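You operate a simulated robot arm through the tools that you are given. There is no shell and no other tool. Be economical: measure what you need, move in short steps, check, and stop when the job is done.

The job below is to be done with a simulated robot arm. You get a single attempt, and the scene is never put back.

## Task
Blank off ports 26 and 27, then put the water on briefly.
Fine: blue cap on 26, white cap on 27, clamps tight; red lever open three seconds or more, then shut; nothing leaks.

The check looks at the end state, three seconds after you hand in, the way a careful person would. Anything else that was tipped, shoved, dropped, spilled or broken makes it a failure. Lids that push on must go on centred and level and be pressed home; caps that screw on are set level and turned clockwise until they are tight.

## Robot
A 6-joint arm with a two-finger gripper, fixed in place. Base frame: the origin is at the foot of the arm, x ahead of it, y to its left, z up; the work surface is at about z = 0.86. Readings come in m, degrees, newtons and seconds.
Its first joint turns from -166.0 to 166.0 degrees. Payload 2.45 kg.
The tool frame sits at the grasp point between the pads (the TCP): z along the fingers, y along the line on which they close. The tips reach 0.02 m beyond it. The gripper opens to 0.14 m. The gripper's body begins 0.168 m behind the TCP.
Orientation is that of the tool frame in the base frame, as a unit quaternion [w, x, y, z]. With the fingers straight down and closing along the base's y, the tool's x points along the base's -x, its y along +y and its z along -z.

## Interface
- The arm moves only by the tool arm_command. Its argument "motion" is a list of rows, each a list of 3 entries, a list of its own where there are three numbers: the opening, from 0 (shut) to 1 (fully open), then the shift along the base's x, y, z in units of 300 mm (1.0 is 300 mm), then the turn, a rotation vector about the base's x, y, z in units of 90 degrees (1.0 is 90 degrees). In form: [[hand, [tx, ty, tz], [wx, wy, wz]], ...]. A call has 1 to 20 rows; each row is the pose to reach, as a shift and turn from the pose commanded when the call began. A call with a number of a shift or a turn outside -1 to 1 is refused whole. A row lasts 0.2 s, in which the tool goes at most 0.05 m and 8.6 degrees; a call with a longer step from one row to the next is refused whole, and so is a gripper value outside its range. A pose out of reach is approached as far as the arm can. The call stops where the force on the tool passes 90 N (or 10 N more than at its start, if that is more) or the arm is blocked; 0.2 s more then pass. Each finger travels about 0.045 m/s and halts on what it meets, pressing with about 39 N; the grip force reading is that of the motor and also rises with nothing between the fingers. The clock runs only during rows and for 0.2 s after the last one: add rows that repeat a pose to give the fingers time. The reply holds the time, the measured pose of the TCP, the force on the tool along the base axes, the opening and the grip force, in the units named above and with some noise, with the torque about the TCP (base axes, N m) and any sound that the robot's microphone picked up, and new pictures: "show" is both (left out), scene, wrist or none.
- Cameras (640 x 400 px; columns grow to the right, rows downward): "scene" is fixed at [0.2161, 0.4855, 1.4751]; the picture's right is [-0.62, -0.79, 0.00], its down [-0.44, 0.35, -0.83] and it looks along [0.65, -0.51, -0.56] (base axes); focal length 214 px, centre (320, 200). "wrist" rides on the gripper at [0.078, 0.011, -0.209] in the tool frame; the picture's right is [-0.14, 0.99, 0.00], its down [-0.92, -0.13, -0.37] and it looks along [-0.37, -0.05, 0.93] (tool axes); focal length 280 px, centre (320, 200). There is no depth. A picture from a camera that has moved, and an enlarged one, comes with that camera's place and axes in the base frame and with its lens. The place of the scene camera against the robot may be out by one fixed shift of up to 0.025 m in any direction.
- close_up(camera, box): a new picture of the part [left, top, right, bottom] of that camera's present view, enlarged. The clock stands still meanwhile.
- job_done(): hands the job in; it is judged then, once.

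Go step by step. Nothing tells you positions but the pictures and the camera data: compare them with the known pose of the tool, close in by small moves and look again before you grip or let go. The budget is 120 turns and 200 pictures, counting those below and the enlarged ones. Unless the task says otherwise, let go and move clear before handing in, and close with one line.

The tools are called after ">>>" as a command line: name --argument value ..., lists and objects as JSON in quotes. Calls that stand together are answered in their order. arm_command: Moves the arm, as the interface text tells. Its arguments: {"type":"object","properties":{"motion":{"type":"array","items":{"type":"array"}},"show":{"type":"string","enum":["both","scene","wrist","none"]}},"required":["motion"]} The other tools are called the same way: close_up (camera, box) takes an enlarged picture of a part of a camera's view; job_done () hands the job in.

At the start:

```text
time_s: 0.0
ee_pos: [0.4137, 0.3301, 1.2185]
ee_rot: [0.0, -0.001, 1.0, 0.0]
force: [-0.2, -0.2, 0.3]
torque: [-0.01, 0.01, 0.0]
opening: 0.1401
grip_force: 0.1
```

scene: 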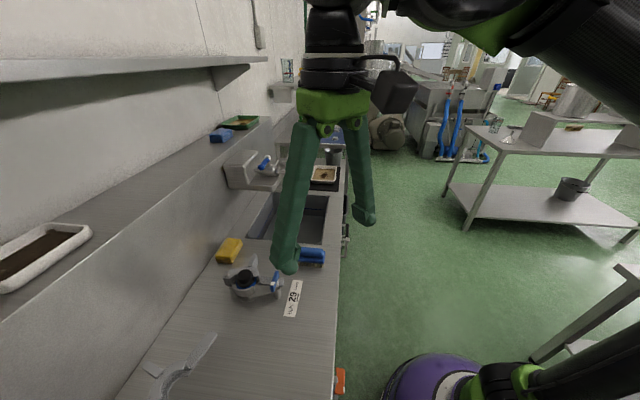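
wrist: 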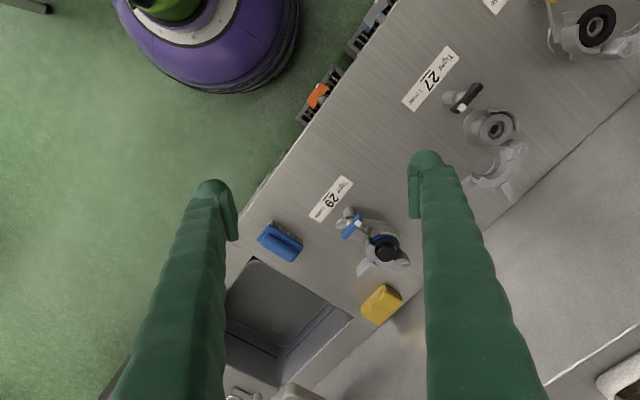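

I see a bench with ports labelled 29 and 27 and another one further on; I need enlarged views to read labels and identify caps, clamps and the red lever.

>>> close_up --camera "wrist" --box '[380, 0, 640, 200]'

>>> close_up --camera "wrist" --box '[220, 160, 480, 400]'

>>> close_up --camera "scene" --box '[120, 60, 380, 400]'

```text
2.00 times, centred on (510, 100) of wrist
camera zoom: at [0.3355, 0.342, 1.4291], right [0.14, 0.99, 0.0], down [0.92, -0.13, 0.37], along [0.37, -0.05, -0.93], focal length 561 px, centre (-60, 400)
```

zoom: 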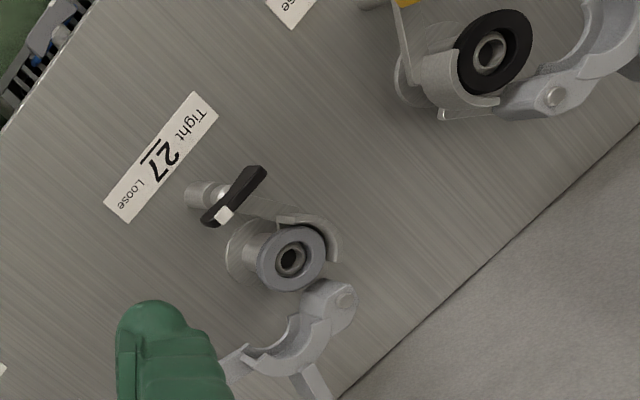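

```text
1.67 times, centred on (350, 280) of wrist
camera zoom: at [0.3355, 0.342, 1.4291], right [0.14, 0.99, 0.0], down [0.92, -0.13, 0.37], along [0.37, -0.05, -0.93], focal length 467 px, centre (270, 67)
```

zoom: 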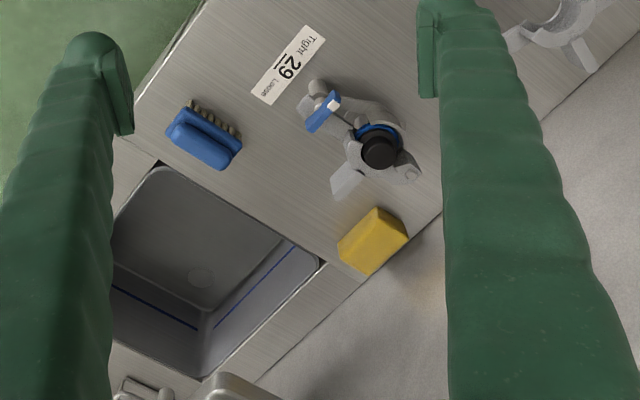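

```text
1.18 times, centred on (250, 230) of scene
camera zoom: at [0.2161, 0.4855, 1.4751], right [-0.62, -0.79, 0.0], down [-0.44, 0.35, -0.83], along [0.65, -0.51, -0.56], focal length 252 px, centre (402, 165)
```

zoom: 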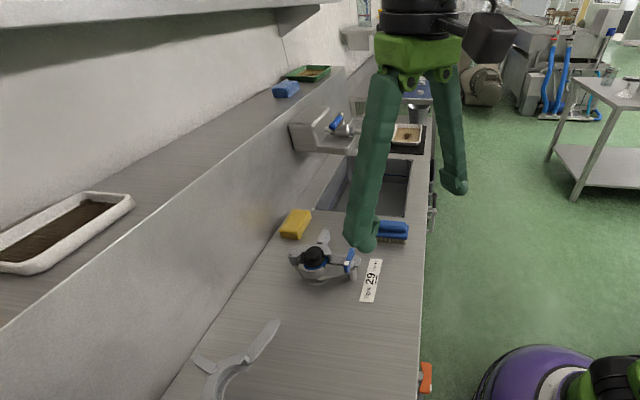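

The bench runs diagonally: port 29 is near (0.66, 0.43), port 27 near (0.44, 0.64), the next port near (0.31, 0.77). I turn the hand 45° to align with the bench and move left to look at the rest.

>>> arm_command --motion '[[1, [-0.1, 0.08, 0], [0, 0, 0.083]], [1, [-0.2, 0.16, 0], [0, 0, 0.166]], [1, [-0.3, 0.24, 0], [0, 0, 0.25]], [1, [-0.4, 0.32, 0], [0, 0, 0.333]], [1, [-0.5, 0.4, 0], [0, 0, 0.416]], [1, [-0.6, 0.48, 0], [0, 0, 0.5]]]'

```text
time_s: 1.4
ee_pos: [0.2321, 0.4754, 1.2176]
ee_rot: [0.0, -0.383, 0.924, 0.0]
force: [0.7, 0.3, -0.7]
torque: [0.04, -0.01, -0.03]
opening: 0.1398
grip_force: 0.1
camera wrist: at [0.1693, 0.4283, 1.4281], right [-0.6, 0.8, 0.0], down [0.74, 0.56, 0.37], along [0.29, 0.22, -0.93], focal length 280 px, centre (320, 200)
```

scene: 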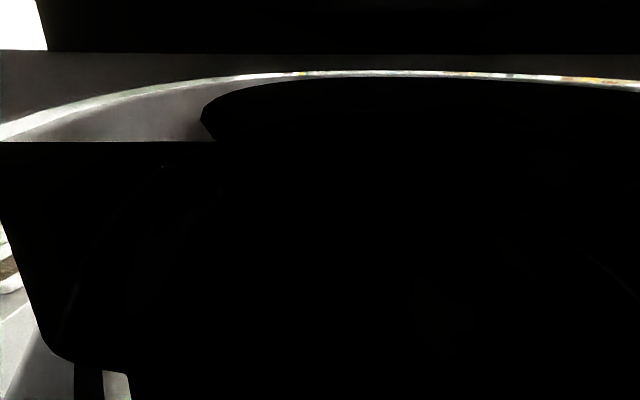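
wrist: 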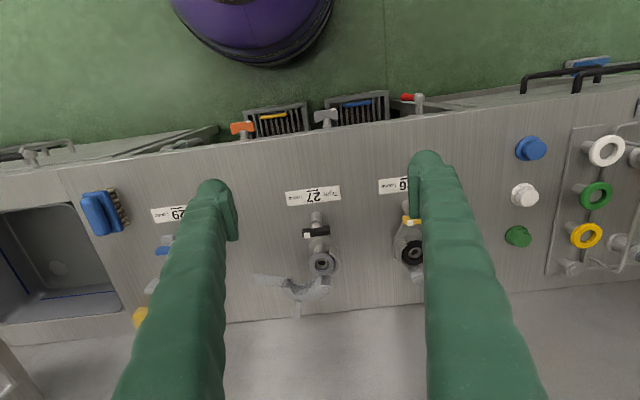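

Now I see the caps (blue, white, green) to the right, gasket rings in a rack, and the red lever on the front edge near 26. I enlarge the key parts.

>>> close_up --camera "wrist" --box '[480, 40, 640, 300]'

>>> close_up --camera "wrist" --box '[220, 70, 440, 330]'

```text
1.54 times, centred on (560, 170) of wrist
camera zoom: at [0.1693, 0.4283, 1.4281], right [-0.6, 0.8, 0.0], down [0.74, 0.56, 0.37], along [0.29, 0.22, -0.93], focal length 431 px, centre (-49, 246)
```

zoom: 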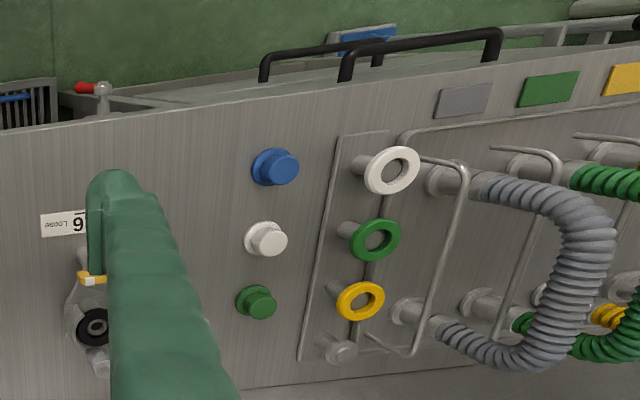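

```text
1.54 times, centred on (330, 200) of wrist
camera zoom: at [0.1693, 0.4283, 1.4281], right [-0.6, 0.8, 0.0], down [0.74, 0.56, 0.37], along [0.29, 0.22, -0.93], focal length 431 px, centre (305, 200)
```

zoom: 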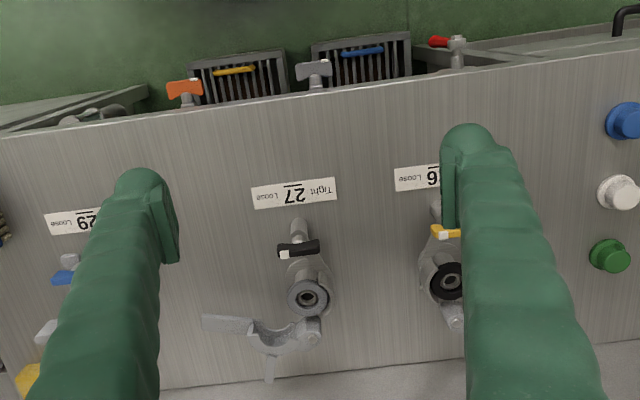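

Caps lie near s=0.57 along the bench, ports 27 and 26 near (0.435, 0.635) and (0.304, 0.769). I move in closer to see port 26 and its clamp.

>>> arm_command --motion '[[1, [-0.1, 0.1, -0.08], [0, 0, 0]], [1, [-0.2, 0.2, -0.16], [0, 0, 0]], [1, [-0.3, 0.3, -0.25], [0, 0, 0]], [1, [-0.373, 0.373, -0.33], [0, 0, 0]]]'

>>> close_up --camera "wrist" --box '[200, 100, 440, 400]'

```text
refused: row 3 steps farther than a row can; nothing moved
```

```text
1.33 times, centred on (320, 250) of wrist
camera zoom: at [0.1693, 0.4283, 1.4281], right [-0.6, 0.8, 0.0], down [0.74, 0.56, 0.37], along [0.29, 0.22, -0.93], focal length 374 px, centre (320, 133)
```

zoom: 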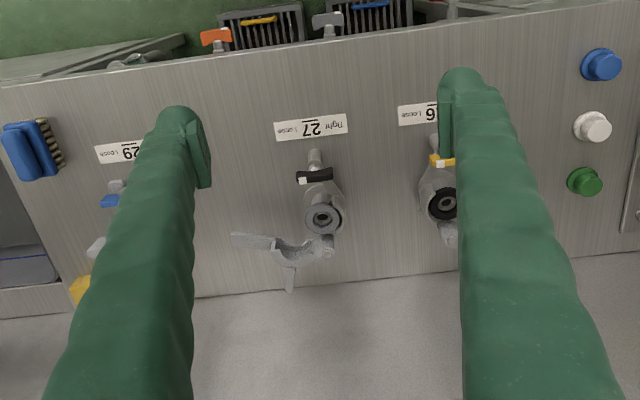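

The step was slightly too long, so I repeat the move in smaller steps.

>>> arm_command --motion '[[1, [-0.075, 0.075, -0.066], [0, 0, 0]], [1, [-0.15, 0.15, -0.132], [0, 0, 0]], [1, [-0.225, 0.225, -0.2], [0, 0, 0]], [1, [-0.3, 0.3, -0.266], [0, 0, 0]], [1, [-0.373, 0.373, -0.33], [0, 0, 0]]]' --show "wrist"

>>> close_up --camera "wrist" --box '[220, 130, 420, 400]'

```text
time_s: 2.6
ee_pos: [0.1214, 0.5874, 1.118]
ee_rot: [0.0, -0.382, 0.924, 0.0]
force: [0.7, 0.8, 0.1]
torque: [0.05, 0.01, 0.01]
opening: 0.1401
grip_force: 0.1
camera wrist: at [0.0585, 0.5413, 1.3285], right [-0.6, 0.8, 0.0], down [0.74, 0.56, 0.37], along [0.29, 0.22, -0.93], focal length 280 px, centre (320, 200)
```

wrist: 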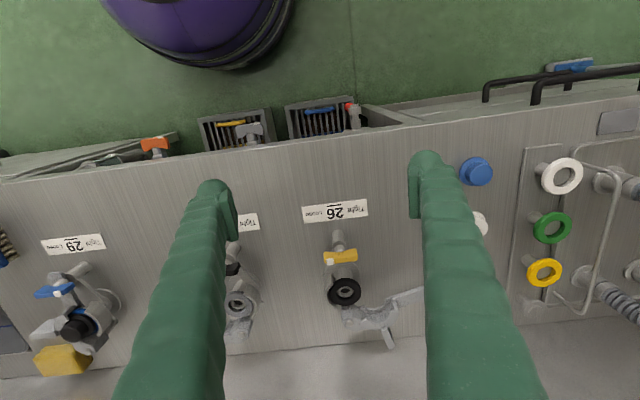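

```text
1.48 times, centred on (320, 265) of wrist
camera zoom: at [0.0585, 0.5413, 1.3285], right [-0.6, 0.8, 0.0], down [0.74, 0.56, 0.37], along [0.29, 0.22, -0.93], focal length 415 px, centre (320, 104)
```

zoom: 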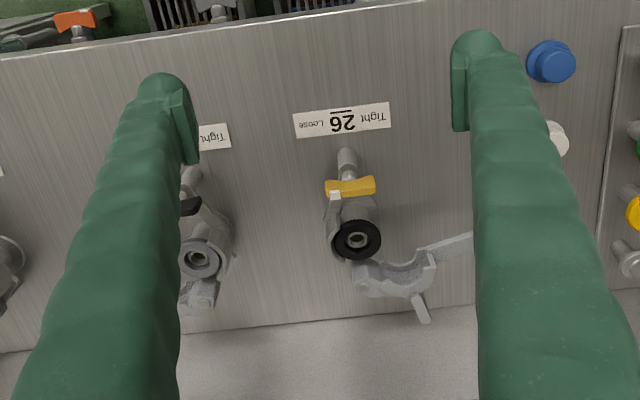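

Clamp 26 is open with its jaw swung to the +s side; clamp 27's jaw is swung to −s. I look at the finished clamp on 29 as reference for what closed and tight looks like.

>>> arm_command --motion '[[1, [0.11, -0.11, 0], [0, 0, 0]], [1, [0.22, -0.22, 0], [0, 0, 0]], [1, [0.33, -0.33, 0], [0, 0, 0]], [1, [0.44, -0.44, 0], [0, 0, 0]], [1, [0.55, -0.55, 0], [0, 0, 0]], [1, [0.66, -0.66, 0], [0, 0, 0]], [1, [0.77, -0.77, 0], [0, 0, 0]], [1, [0.88, -0.88, 0], [0, 0, 0]], [1, [0.99, -0.99, 0], [0, 0, 0]]]' --show "both"

>>> close_up --camera "wrist" --box '[220, 180, 420, 380]'

>>> close_up --camera "scene" --box '[100, 200, 360, 400]'

```text
time_s: 4.6
ee_pos: [0.4172, 0.292, 1.1203]
ee_rot: [-0.001, -0.383, 0.924, 0.001]
force: [0.2, 0.8, 0.5]
torque: [0.01, -0.04, 0.01]
opening: 0.14
grip_force: 0.1
camera wrist: at [0.3558, 0.2457, 1.3294], right [-0.6, 0.8, 0.0], down [0.74, 0.56, 0.37], along [0.29, 0.22, -0.93], focal length 280 px, centre (320, 200)
```

scene: 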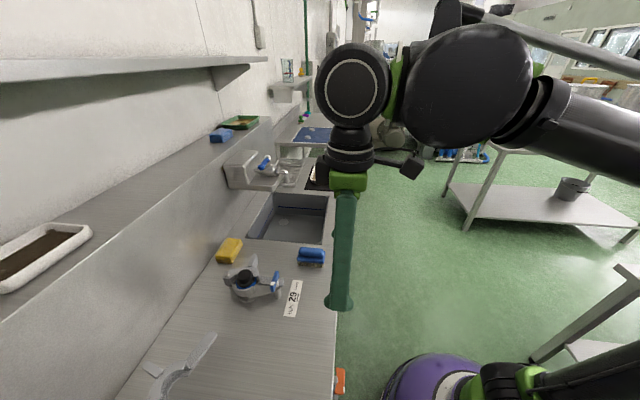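
wrist: 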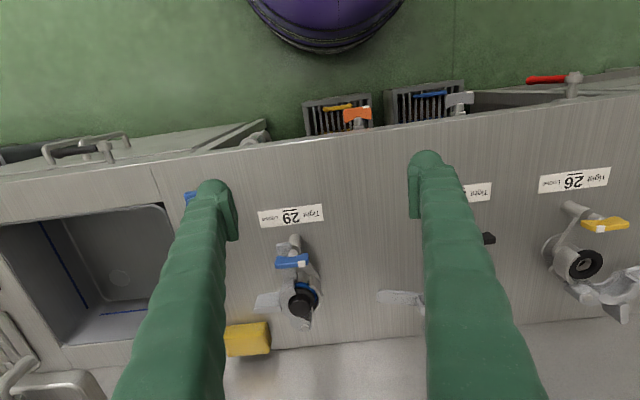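

```text
2.00 times, centred on (320, 280) of wrist
camera zoom: at [0.3558, 0.2457, 1.3294], right [-0.6, 0.8, 0.0], down [0.74, 0.56, 0.37], along [0.29, 0.22, -0.93], focal length 561 px, centre (320, 40)
```

zoom: 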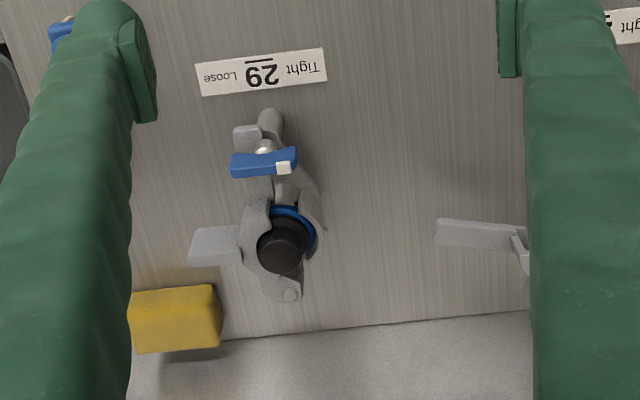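

```text
2.00 times, centred on (230, 300) of scene
camera zoom: at [0.2161, 0.4855, 1.4751], right [-0.62, -0.79, 0.0], down [-0.44, 0.35, -0.83], along [0.65, -0.51, -0.56], focal length 429 px, centre (500, 0)
```

zoom: 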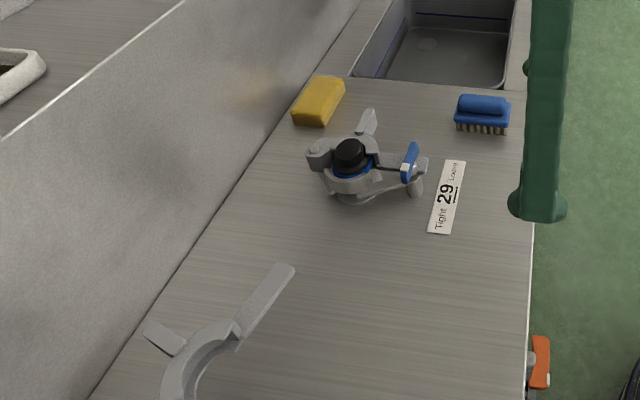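

Reference 29: jaw closed around the cap, bar's white tip pointing to "Tight" (+s), while 26/27 point to "Loose". I take sharper looks at that mechanism.

>>> close_up --camera "scene" --box '[215, 240, 310, 320]'

>>> close_up --camera "wrist" --box '[250, 220, 340, 340]'

>>> close_up --camera "wrist" --box '[520, 150, 640, 330]'

>>> close_up --camera "wrist" --box '[300, 60, 640, 160]'

```text
5.00 times, centred on (262, 280) of scene
camera zoom: at [0.2161, 0.4855, 1.4751], right [-0.62, -0.79, 0.0], down [-0.44, 0.35, -0.83], along [0.65, -0.51, -0.56], focal length 1072 px, centre (608, -200)
```

zoom: 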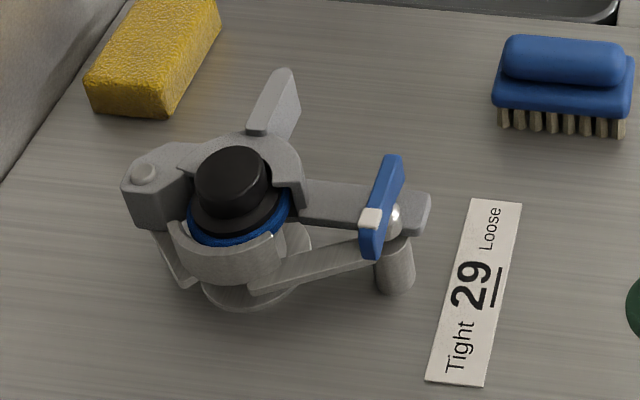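

```text
3.33 times, centred on (295, 280) of wrist
camera zoom: at [0.3558, 0.2457, 1.3294], right [-0.6, 0.8, 0.0], down [0.74, 0.56, 0.37], along [0.29, 0.22, -0.93], focal length 935 px, centre (403, -67)
```

zoom: 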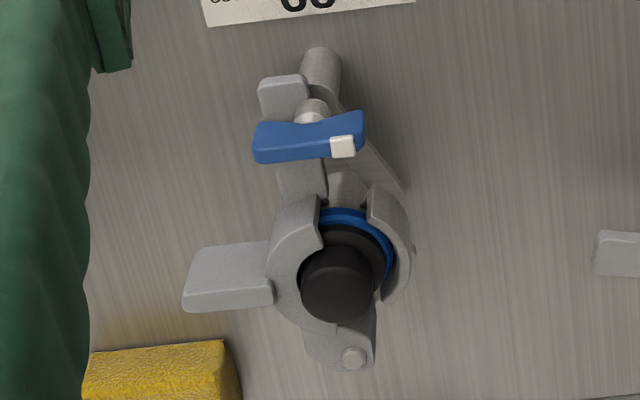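

```text
2.22 times, centred on (580, 240) of wrist
camera zoom: at [0.3558, 0.2457, 1.3294], right [-0.6, 0.8, 0.0], down [0.74, 0.56, 0.37], along [0.29, 0.22, -0.93], focal length 623 px, centre (-258, 111)
```

zoom: 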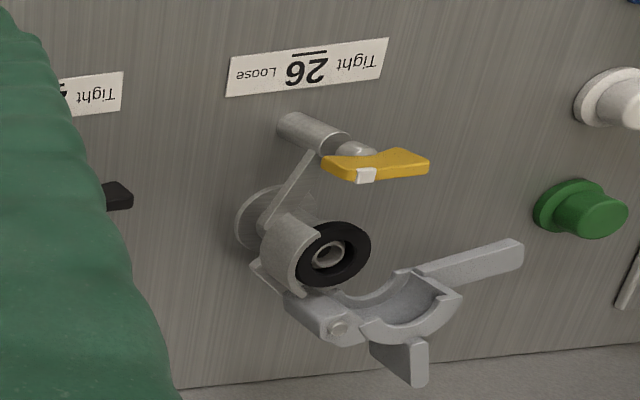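

```text
1.88 times, centred on (470, 110) of wrist
camera zoom: at [0.3558, 0.2457, 1.3294], right [-0.6, 0.8, 0.0], down [0.74, 0.56, 0.37], along [0.29, 0.22, -0.93], focal length 528 px, centre (38, 369)
```

zoom: 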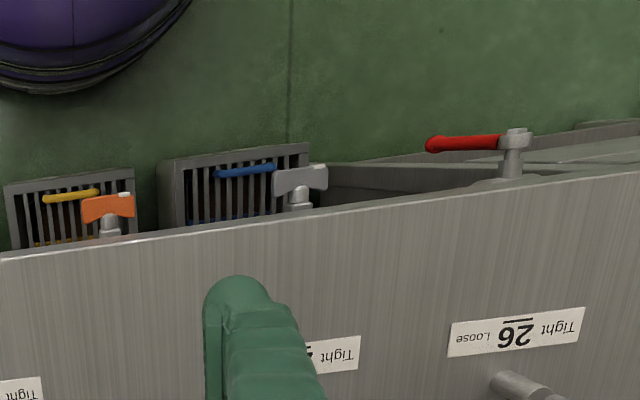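

The mechanism is a post with a ball-mounted bar; I need a close look at 26's bar and jaw, so I move the camera in near it.

>>> arm_command --motion '[[1, [-0.08, 0.13, 0], [0, 0, 0]], [1, [-0.16, 0.26, 0], [0, 0, 0]], [1, [-0.24, 0.39, 0], [0, 0, 0]], [1, [-0.32, 0.52, 0], [0, 0, 0]], [1, [-0.4, 0.65, 0], [0, 0, 0]], [1, [-0.48, 0.78, 0], [0, 0, 0]], [1, [-0.56, 0.91, 0], [0, 0, 0]]]' --show "none"

>>> arm_command --motion '[[1, [-0.08, 0.11, -0.08], [0, 0, 0]], [1, [-0.147, 0.24, -0.15], [0, 0, 0]], [1, [-0.147, 0.357, -0.23], [0, 0, 0]], [1, [-0.147, 0.357, -0.3], [0, 0, 0]]]' --show "wrist"

>>> close_up --camera "wrist" --box '[230, 60, 430, 360]'

```text
time_s: 6.2
ee_pos: [0.2452, 0.5635, 1.1185]
ee_rot: [-0.001, -0.383, 0.924, 0.001]
force: [0.8, -0.9, -0.4]
torque: [0.09, -0.01, 0.01]
opening: 0.1403
grip_force: 0.1
```

```text
time_s: 7.2
ee_pos: [0.2059, 0.671, 1.0278]
ee_rot: [0.0, -0.382, 0.924, -0.001]
force: [0.8, -0.1, -0.2]
torque: [0.03, -0.02, -0.02]
opening: 0.14
grip_force: 0.1
camera wrist: at [0.1439, 0.625, 1.2387], right [-0.6, 0.8, 0.0], down [0.74, 0.56, 0.37], along [0.29, 0.22, -0.93], focal length 280 px, centre (320, 200)
```

wrist: 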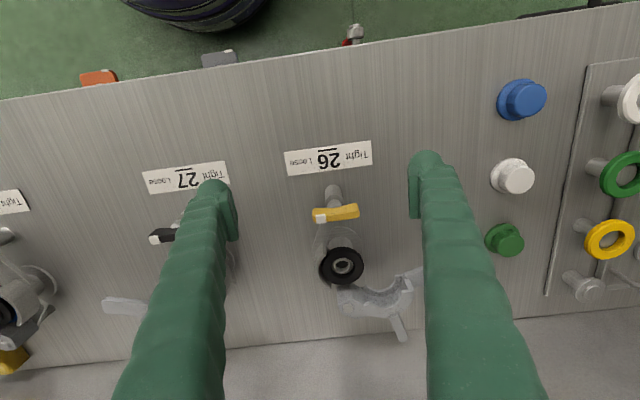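

```text
1.33 times, centred on (330, 210) of wrist
camera zoom: at [0.1439, 0.625, 1.2387], right [-0.6, 0.8, 0.0], down [0.74, 0.56, 0.37], along [0.29, 0.22, -0.93], focal length 374 px, centre (307, 187)
```

zoom: 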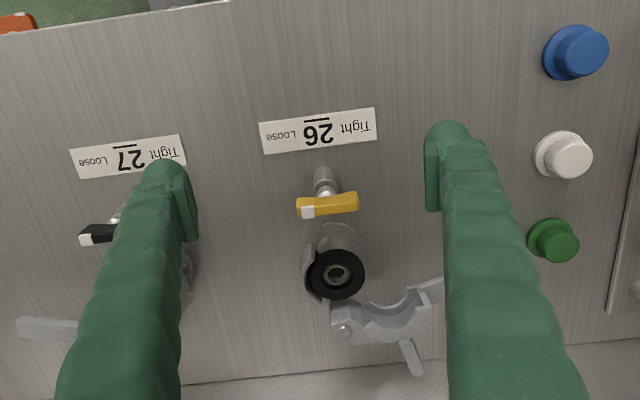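

>>> close_up --camera "wrist" --box '[280, 170, 430, 350]'

>>> close_up --camera "wrist" --box '[480, 60, 640, 270]'

>>> close_up --camera "wrist" --box '[0, 160, 240, 370]'

```text
2.22 times, centred on (355, 260) of wrist
camera zoom: at [0.1439, 0.625, 1.2387], right [-0.6, 0.8, 0.0], down [0.74, 0.56, 0.37], along [0.29, 0.22, -0.93], focal length 623 px, centre (242, 67)
```

zoom: 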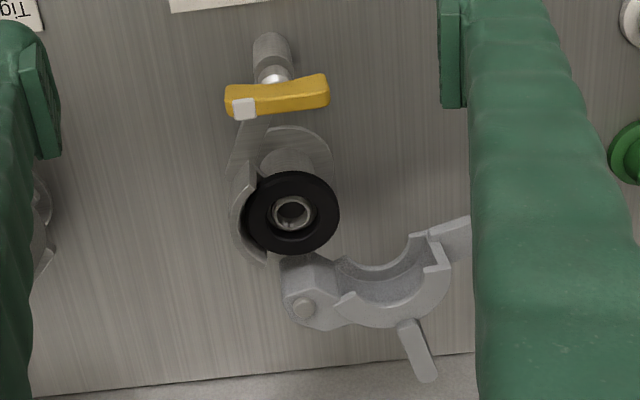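

```text
1.90 times, centred on (560, 165) of wrist
camera zoom: at [0.1439, 0.625, 1.2387], right [-0.6, 0.8, 0.0], down [0.74, 0.56, 0.37], along [0.29, 0.22, -0.93], focal length 534 px, centre (-137, 267)
```

zoom: 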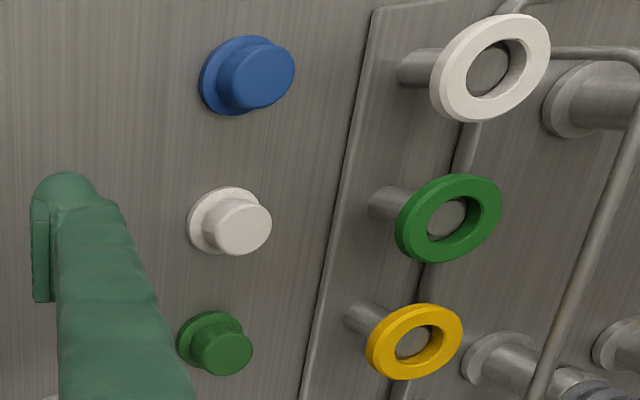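

```text
1.90 times, centred on (120, 265) of wrist
camera zoom: at [0.1439, 0.625, 1.2387], right [-0.6, 0.8, 0.0], down [0.74, 0.56, 0.37], along [0.29, 0.22, -0.93], focal length 534 px, centre (701, 76)
```

zoom: 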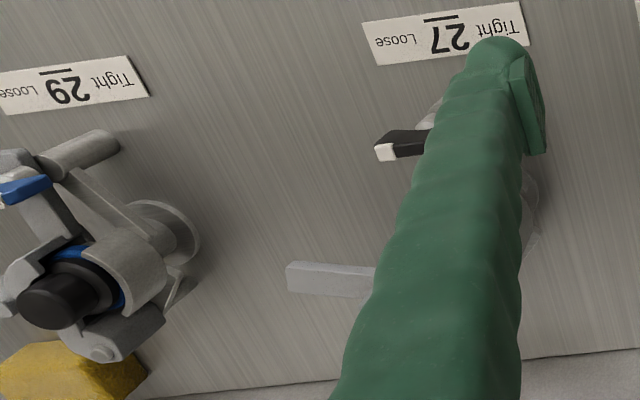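

26's bar sits on top of a vertical post with the white tip at Loose; 26 has a black gasket ring in place. I check 27 the same way, to see if it too has a gasket.

>>> arm_command --motion '[[1, [0.11, -0.11, 0], [0, 0, 0]], [1, [0.22, -0.22, 0], [0, 0, 0]], [1, [0.33, -0.33, 0], [0, 0, 0]], [1, [0.443, -0.443, 0], [0, 0, 0]]]' --show "wrist"

>>> close_up --camera "wrist" --box '[230, 160, 420, 350]'

>>> close_up --camera "wrist" --box '[280, 180, 380, 280]'

```text
time_s: 8.2
ee_pos: [0.3397, 0.5373, 1.0303]
ee_rot: [0.0, -0.383, 0.924, 0.0]
force: [0.5, 0.1, 0.2]
torque: [-0.03, -0.03, -0.01]
opening: 0.1403
grip_force: 0.0
camera wrist: at [0.2772, 0.4905, 1.2407], right [-0.6, 0.8, 0.0], down [0.74, 0.56, 0.37], along [0.29, 0.22, -0.93], focal length 280 px, centre (320, 200)
```

wrist: 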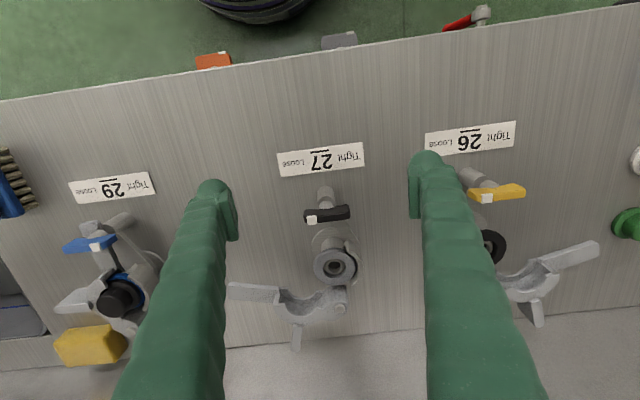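

```text
2.11 times, centred on (325, 255) of wrist
camera zoom: at [0.2772, 0.4905, 1.2407], right [-0.6, 0.8, 0.0], down [0.74, 0.56, 0.37], along [0.29, 0.22, -0.93], focal length 590 px, centre (310, 84)
```

zoom: 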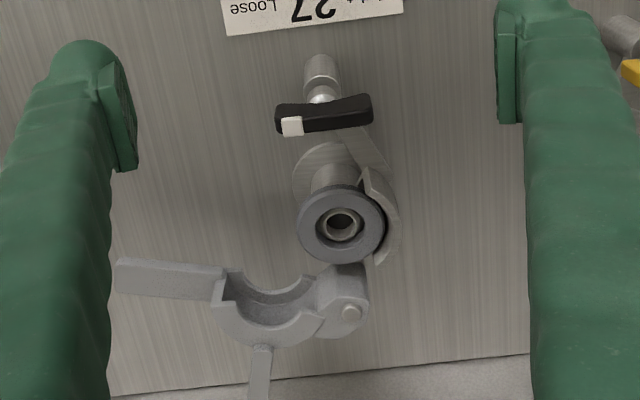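

```text
4.00 times, centred on (330, 230) of wrist
camera zoom: at [0.2772, 0.4905, 1.2407], right [-0.6, 0.8, 0.0], down [0.74, 0.56, 0.37], along [0.29, 0.22, -0.93], focal length 1122 px, centre (280, 80)
```

zoom: 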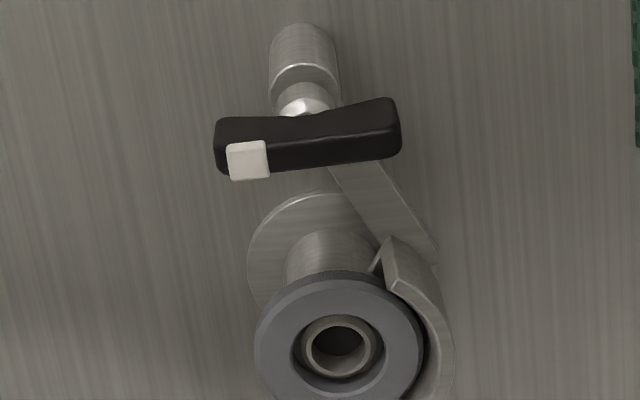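

27 carries a grey gasket already, so only caps are needed. Triangulated: port 27 ≈ (0.451, 0.649, 0.908), port 26 ≈ (0.309, 0.789), blue cap ≈ (0.007, 0.832), white cap ≈ (0.077, 0.904). I move over the blue cap.

>>> arm_command --motion '[[0.95, [-0.11, 0.1, 0.03], [0, 0, 0]], [0.9, [-0.22, 0.2, 0.06], [0, 0, 0]], [0.85, [-0.33, 0.3, 0.06], [0, 0, 0]], [0.8, [-0.44, 0.4, 0.06], [0, 0, 0]], [0.75, [-0.55, 0.5, 0.06], [0, 0, 0]], [0.7, [-0.66, 0.6, 0.06], [0, 0, 0]], [0.65, [-0.77, 0.7, 0.06], [0, 0, 0]], [0.6, [-0.88, 0.8, 0.03], [0, 0, 0]], [0.6, [-0.99, 0.9, 0], [0, 0, 0]]]' --show "none"

>>> arm_command --motion '[[0.6, [-0.12, 0.083, -0.05], [0, 0, 0]]]' --show "wrist"

>>> close_up --camera "wrist" --box '[240, 80, 440, 280]'

```text
time_s: 10.2
ee_pos: [0.0409, 0.8059, 1.0314]
ee_rot: [0.0, -0.383, 0.924, 0.001]
force: [0.6, -1.3, 0.5]
torque: [0.04, 0.05, 0.0]
opening: 0.0839
grip_force: 0.0
```

```text
time_s: 10.6
ee_pos: [0.0056, 0.8278, 1.0125]
ee_rot: [0.0, -0.384, 0.924, 0.001]
force: [1.2, 0.4, 0.7]
torque: [0.04, 0.02, 0.02]
opening: 0.0839
grip_force: 0.1
camera wrist: at [-0.0556, 0.7811, 1.2248], right [-0.6, 0.8, 0.0], down [0.74, 0.56, 0.37], along [0.29, 0.22, -0.93], focal length 280 px, centre (320, 200)
```

wrist: 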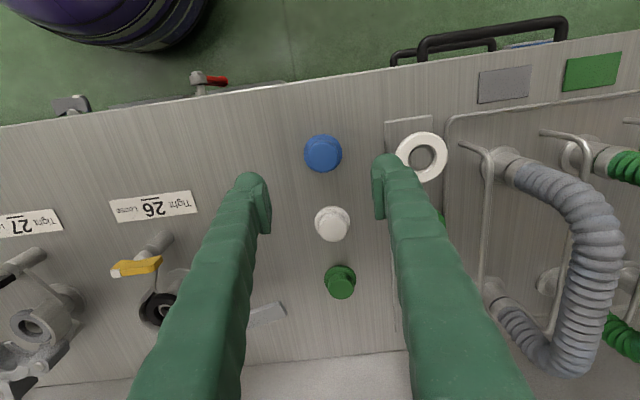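

```text
2.00 times, centred on (340, 180) of wrist
camera zoom: at [-0.0556, 0.7811, 1.2248], right [-0.6, 0.8, 0.0], down [0.74, 0.56, 0.37], along [0.29, 0.22, -0.93], focal length 561 px, centre (280, 240)
```

zoom: 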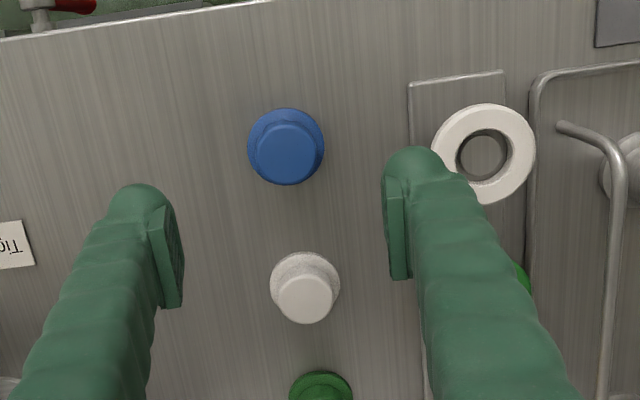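

The blue cap is almost directly below the TCP, knob top at z ≈ 0.885. I descend to grip height with the hand open and check.

>>> arm_command --motion '[[0.6, [0, 0.005, -0.13], [0, 0, 0]], [0.6, [0, 0.008, -0.26], [0, 0, 0]], [0.6, [0, 0.008, -0.36], [0, 0, 0]], [0.6, [0, 0.008, -0.395], [0, 0, 0]]]' --show "wrist"

>>> close_up --camera "wrist" --box '[220, 60, 420, 260]'

```text
time_s: 11.6
ee_pos: [0.0063, 0.8324, 0.8932]
ee_rot: [0.0, -0.383, 0.924, 0.0]
force: [0.1, 0.7, -0.2]
torque: [-0.04, 0.0, 0.02]
opening: 0.0842
grip_force: 0.2
camera wrist: at [-0.0564, 0.7856, 1.1041], right [-0.6, 0.8, 0.0], down [0.74, 0.56, 0.37], along [0.29, 0.22, -0.93], focal length 280 px, centre (320, 200)
```

wrist: 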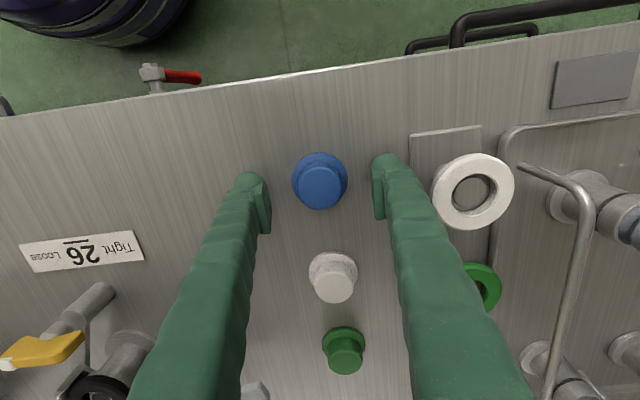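

```text
2.00 times, centred on (320, 160) of wrist
camera zoom: at [-0.0564, 0.7856, 1.1041], right [-0.6, 0.8, 0.0], down [0.74, 0.56, 0.37], along [0.29, 0.22, -0.93], focal length 561 px, centre (320, 280)
```

zoom: 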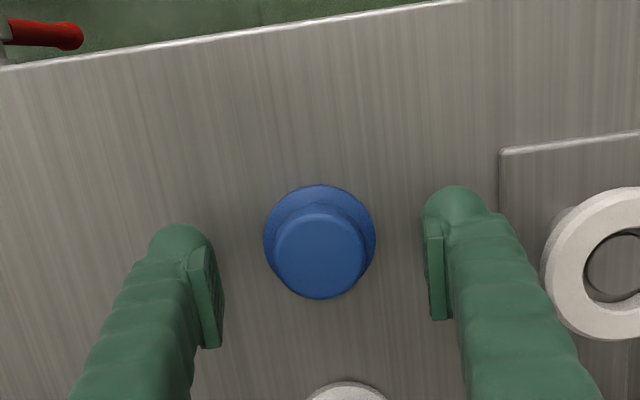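

The TCP is centred in s, about 4 mm too far in n; I shift slightly and close on the knob.

>>> arm_command --motion '[[0.6, [-0.01, -0.01, -0.005], [0, 0, 0]], [0.45, [-0.01, -0.01, -0.005], [0, 0, 0]], [0.3, [-0.01, -0.01, -0.005], [0, 0, 0]], [0.2, [-0.01, -0.01, -0.005], [0, 0, 0]], [0.15, [-0.01, -0.01, -0.005], [0, 0, 0]], [0.15, [-0.01, -0.01, -0.005], [0, 0, 0]], [0.15, [-0.01, -0.01, -0.005], [0, 0, 0]]]' --show "wrist"

>>> close_up --camera "wrist" --box '[220, 100, 420, 260]'

```text
time_s: 13.2
ee_pos: [0.0032, 0.8302, 0.8932]
ee_rot: [0.0, -0.382, 0.924, 0.0]
force: [0.4, -0.5, 0.5]
torque: [0.0, 0.0, -0.02]
opening: 0.0363
grip_force: 39.2
camera wrist: at [-0.0602, 0.7835, 1.1036], right [-0.6, 0.8, 0.0], down [0.74, 0.56, 0.37], along [0.29, 0.22, -0.93], focal length 280 px, centre (320, 200)
```

wrist: 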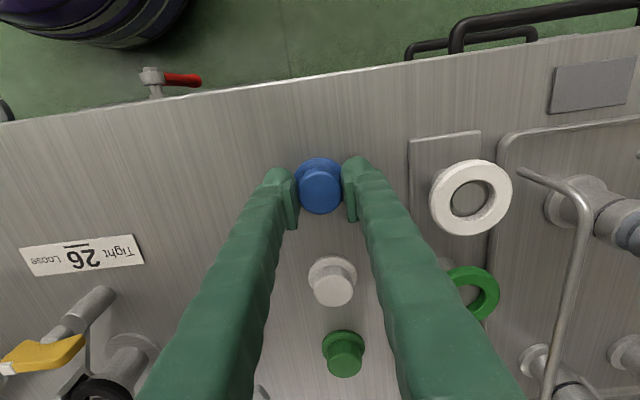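

```text
2.50 times, centred on (320, 180) of wrist
camera zoom: at [-0.0602, 0.7835, 1.1036], right [-0.6, 0.8, 0.0], down [0.74, 0.56, 0.37], along [0.29, 0.22, -0.93], focal length 701 px, centre (320, 250)
```

zoom: 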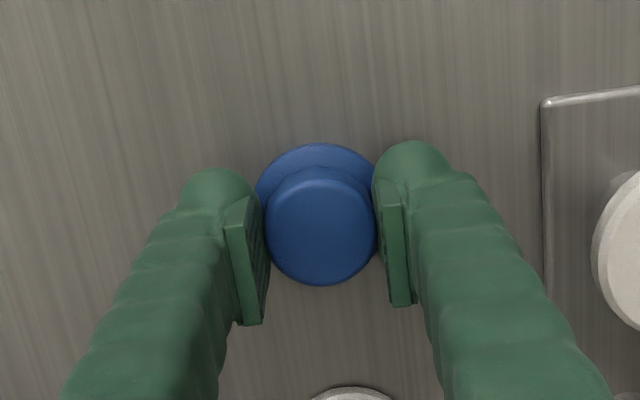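

The blue cap is gripped (36 mm, centred). I lift it and carry it to a point above port 26.

>>> arm_command --motion '[[0.15, [0, 0, 0.03], [0, 0, 0]], [0.15, [0, 0, 0.15], [0, 0, 0]], [0.15, [0, 0, 0.28], [0, 0, 0]], [0.15, [0.06, 0, 0.4], [0, 0, 0]], [0.15, [0.2, -0.02, 0.45], [0, 0, 0]]]' --show "none"

>>> arm_command --motion '[[0.15, [0.14, -0.02, 0], [0, 0, 0]], [0.15, [0.28, -0.04, 0], [0, 0, 0]], [0.15, [0.42, -0.06, 0], [0, 0, 0]], [0.15, [0.56, -0.08, 0], [0, 0, 0]], [0.15, [0.7, -0.1, 0], [0, 0, 0]], [0.15, [0.82, -0.117, -0.05], [0, 0, 0]]]' --show "wrist"

>>> close_up --camera "wrist" --box '[240, 100, 400, 260]'

```text
time_s: 14.4
ee_pos: [0.064, 0.8264, 1.0277]
ee_rot: [0.0, -0.383, 0.924, 0.001]
force: [-0.9, 0.5, -0.2]
torque: [-0.05, -0.08, 0.02]
opening: 0.0363
grip_force: 39.0
```

```text
time_s: 15.8
ee_pos: [0.311, 0.7901, 1.0115]
ee_rot: [-0.001, -0.383, 0.924, -0.001]
force: [1.3, -0.3, -0.7]
torque: [-0.01, -0.06, 0.02]
opening: 0.0361
grip_force: 39.2
camera wrist: at [0.2498, 0.7429, 1.2228], right [-0.6, 0.8, 0.0], down [0.74, 0.56, 0.37], along [0.29, 0.22, -0.93], focal length 280 px, centre (320, 200)
```

wrist: 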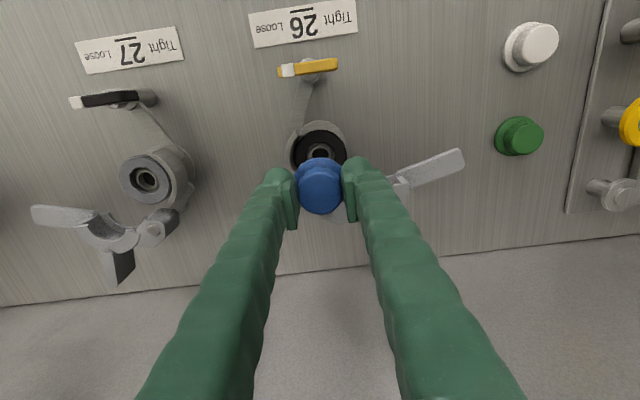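

```text
2.50 times, centred on (320, 180) of wrist
camera zoom: at [0.2498, 0.7429, 1.2228], right [-0.6, 0.8, 0.0], down [0.74, 0.56, 0.37], along [0.29, 0.22, -0.93], focal length 701 px, centre (320, 250)
```

zoom: 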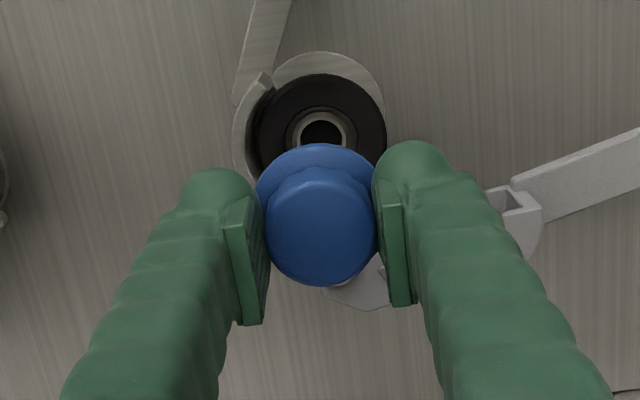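

The port shows about 6 mm nearer in n than the TCP. I correct and descend to about 2 cm above the gasket to check.

>>> arm_command --motion '[[0.15, [-0.01, -0.008, -0.05], [0, 0, 0]], [0.15, [-0.02, -0.014, -0.12], [0, 0, 0]], [0.15, [-0.02, -0.014, -0.165], [0, 0, 0]], [0.15, [-0.02, -0.014, -0.165], [0, 0, 0]]]' --show "wrist"

>>> close_up --camera "wrist" --box '[240, 120, 400, 240]'

```text
time_s: 16.8
ee_pos: [0.305, 0.7848, 0.9637]
ee_rot: [0.0, -0.383, 0.924, 0.0]
force: [0.8, -0.8, 0.2]
torque: [-0.02, -0.01, -0.01]
opening: 0.0365
grip_force: 39.3
camera wrist: at [0.2425, 0.738, 1.1746], right [-0.6, 0.8, 0.0], down [0.74, 0.56, 0.37], along [0.29, 0.22, -0.93], focal length 280 px, centre (320, 200)
```

wrist: 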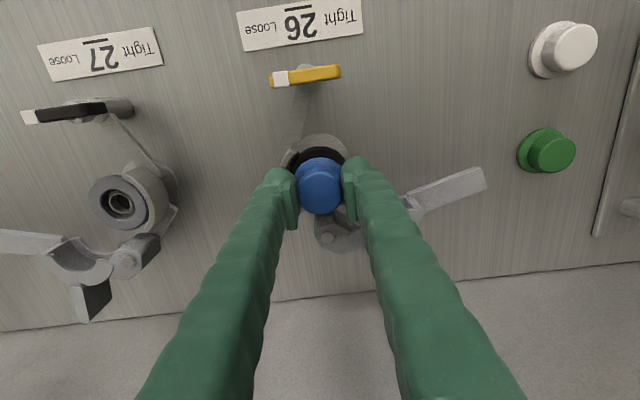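

```text
3.33 times, centred on (320, 180) of wrist
camera zoom: at [0.2425, 0.738, 1.1746], right [-0.6, 0.8, 0.0], down [0.74, 0.56, 0.37], along [0.29, 0.22, -0.93], focal length 935 px, centre (320, 267)
```

zoom: 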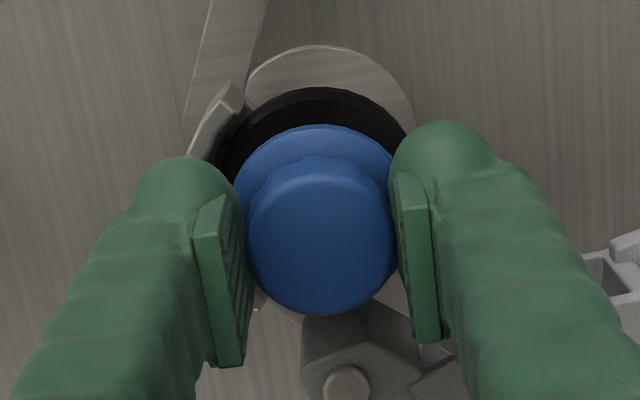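

Alignment looks good in both directions. I lower the cap gently until contact.

>>> arm_command --motion '[[0.15, [0, 0, -0.04], [0, 0, 0]], [0.15, [0, 0, -0.06], [0, 0, 0]], [0.15, [0, 0, -0.075], [0, 0, 0]], [0.15, [0, 0, -0.08], [0, 0, 0]]]' --show "wrist"

>>> close_up --camera "wrist" --box '[240, 120, 400, 240]'

```text
time_s: 17.9
ee_pos: [0.3046, 0.7831, 0.9443]
ee_rot: [0.002, -0.383, 0.924, 0.001]
force: [3.3, -8.5, 38.8]
torque: [-0.21, -0.05, -0.05]
opening: 0.037
grip_force: 39.0
stopped in row 4: the force on the tool passed its limit at 93 N (the readings are from after the stop); the commanded pose is now the measured one
camera wrist: at [0.2417, 0.7364, 1.1548], right [-0.6, 0.8, 0.0], down [0.74, 0.56, 0.37], along [0.3, 0.22, -0.93], focal length 280 px, centre (320, 200)
```

wrist: 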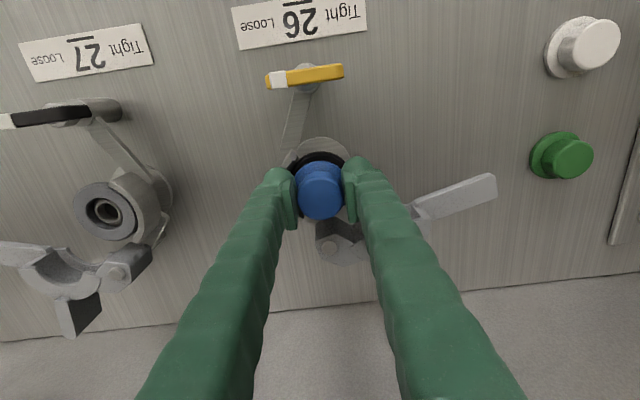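

```text
3.33 times, centred on (320, 180) of wrist
camera zoom: at [0.2417, 0.7364, 1.1548], right [-0.6, 0.8, 0.0], down [0.74, 0.56, 0.37], along [0.3, 0.22, -0.93], focal length 935 px, centre (320, 267)
```

zoom: 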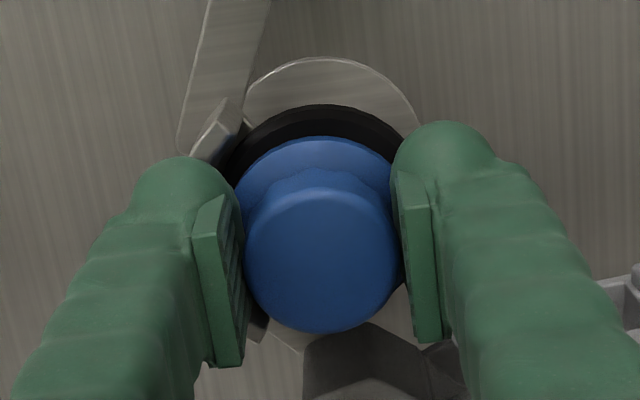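

Contact came at TCP z ≈ 0.944, meaning the cap is on the gasket at about z 0.91. I relax the pressure a little, release gently, and look at how it sits.

>>> arm_command --motion '[[0.15, [0, 0, 0.004], [0, 0, 0]], [0.28, [0, 0, 0.004], [0, 0, 0]], [0.36, [0, 0, 0.004], [0, 0, 0]], [0.36, [0, 0, 0.004], [0, 0, 0]]]' --show "wrist"

>>> close_up --camera "wrist" --box '[240, 120, 400, 240]'

```text
time_s: 18.9
ee_pos: [0.3022, 0.7855, 0.9438]
ee_rot: [0.0, -0.382, 0.924, 0.002]
force: [-6.3, 4.2, 21.8]
torque: [-0.43, -0.36, 0.1]
opening: 0.0462
grip_force: 0.0
camera wrist: at [0.2407, 0.738, 1.1539], right [-0.6, 0.8, 0.0], down [0.74, 0.56, 0.37], along [0.29, 0.22, -0.93], focal length 280 px, centre (320, 200)
```

wrist: 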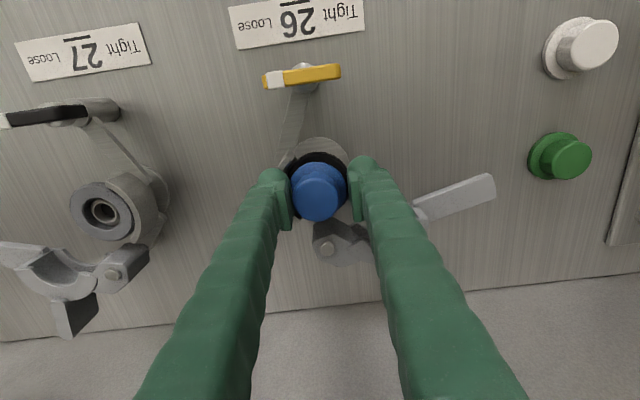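

```text
3.33 times, centred on (320, 180) of wrist
camera zoom: at [0.2407, 0.738, 1.1539], right [-0.6, 0.8, 0.0], down [0.74, 0.56, 0.37], along [0.29, 0.22, -0.93], focal length 935 px, centre (320, 267)
```

zoom: 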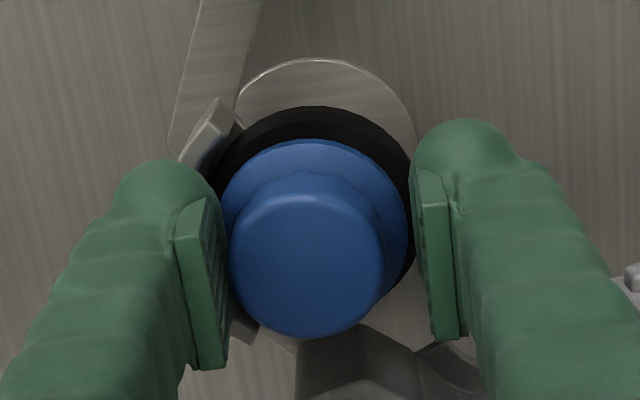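

The left fingertip seems to be resting on the fixed jaw. I raise the hand straight up and view the cap.

>>> arm_command --motion '[[0.4, [0, 0, 0.03], [0, 0, 0]], [0.45, [0, 0, 0.1], [0, 0, 0]], [0.5, [-0.02, -0.02, 0.23], [0, 0, 0]], [0.6, [-0.06, -0.06, 0.3], [0, 0, 0]]]' --show "wrist"

>>> close_up --camera "wrist" --box '[270, 120, 390, 240]'

```text
time_s: 19.9
ee_pos: [0.2875, 0.7663, 1.035]
ee_rot: [0.001, -0.382, 0.924, 0.001]
force: [-0.4, 0.0, 0.4]
torque: [0.0, 0.02, 0.0]
opening: 0.084
grip_force: 0.1
camera wrist: at [0.2246, 0.7185, 1.2452], right [-0.6, 0.8, 0.0], down [0.74, 0.56, 0.37], along [0.29, 0.22, -0.93], focal length 280 px, centre (320, 200)
```

wrist: 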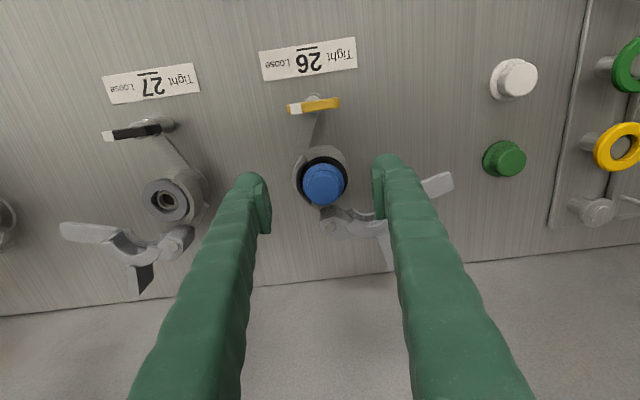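

```text
3.33 times, centred on (330, 180) of wrist
camera zoom: at [0.2246, 0.7185, 1.2452], right [-0.6, 0.8, 0.0], down [0.74, 0.56, 0.37], along [0.29, 0.22, -0.93], focal length 935 px, centre (287, 267)
```

zoom: 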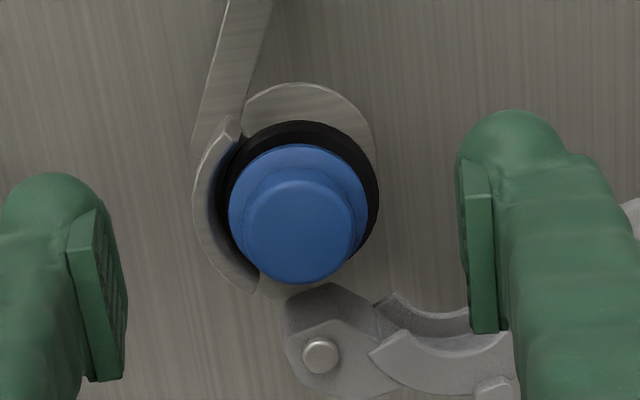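

The cap sits level but about 4 mm too far toward the wall. I go back down, regrip the knob slightly higher (clear of the fixed jaw), and nudge it to centre.

>>> arm_command --motion '[[0.55, [0.03, 0.03, -0.1], [0, 0, 0]], [0.5, [0.06, 0.06, -0.2], [0, 0, 0]], [0.45, [0.073, 0.073, -0.27], [0, 0, 0]], [0.4, [0.073, 0.073, -0.293], [0, 0, 0]], [0.3, [0.073, 0.073, -0.293], [0, 0, 0]], [0.2, [0.073, 0.073, -0.293], [0, 0, 0]], [0.15, [0.073, 0.073, -0.293], [0, 0, 0]], [0.15, [0.073, 0.073, -0.293], [0, 0, 0]]]' --show "wrist"

>>> close_up --camera "wrist" --box '[240, 120, 400, 240]'

```text
time_s: 21.7
ee_pos: [0.31, 0.7894, 0.9456]
ee_rot: [0.001, -0.383, 0.924, 0.0]
force: [-0.3, 0.6, 0.0]
torque: [0.0, 0.0, 0.02]
opening: 0.0367
grip_force: 39.3
camera wrist: at [0.2482, 0.7428, 1.1556], right [-0.6, 0.8, 0.0], down [0.74, 0.56, 0.37], along [0.29, 0.22, -0.93], focal length 280 px, centre (320, 200)
```

wrist: 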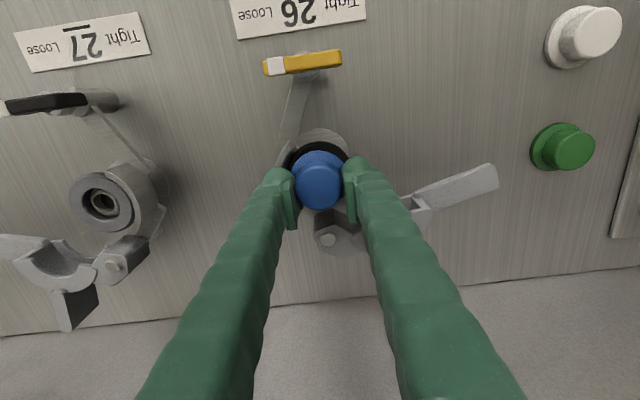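

```text
3.33 times, centred on (320, 180) of wrist
camera zoom: at [0.2482, 0.7428, 1.1556], right [-0.6, 0.8, 0.0], down [0.74, 0.56, 0.37], along [0.29, 0.22, -0.93], focal length 935 px, centre (320, 267)
```

zoom: 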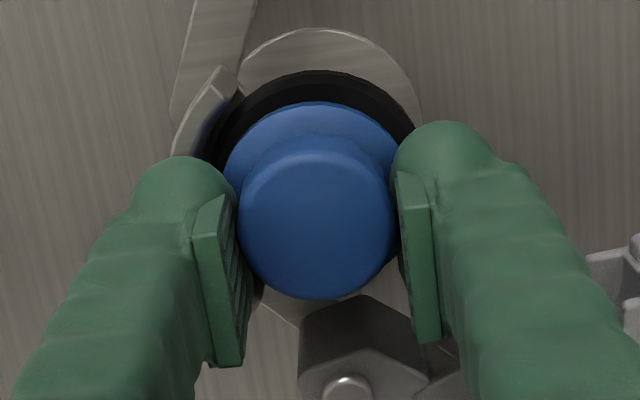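

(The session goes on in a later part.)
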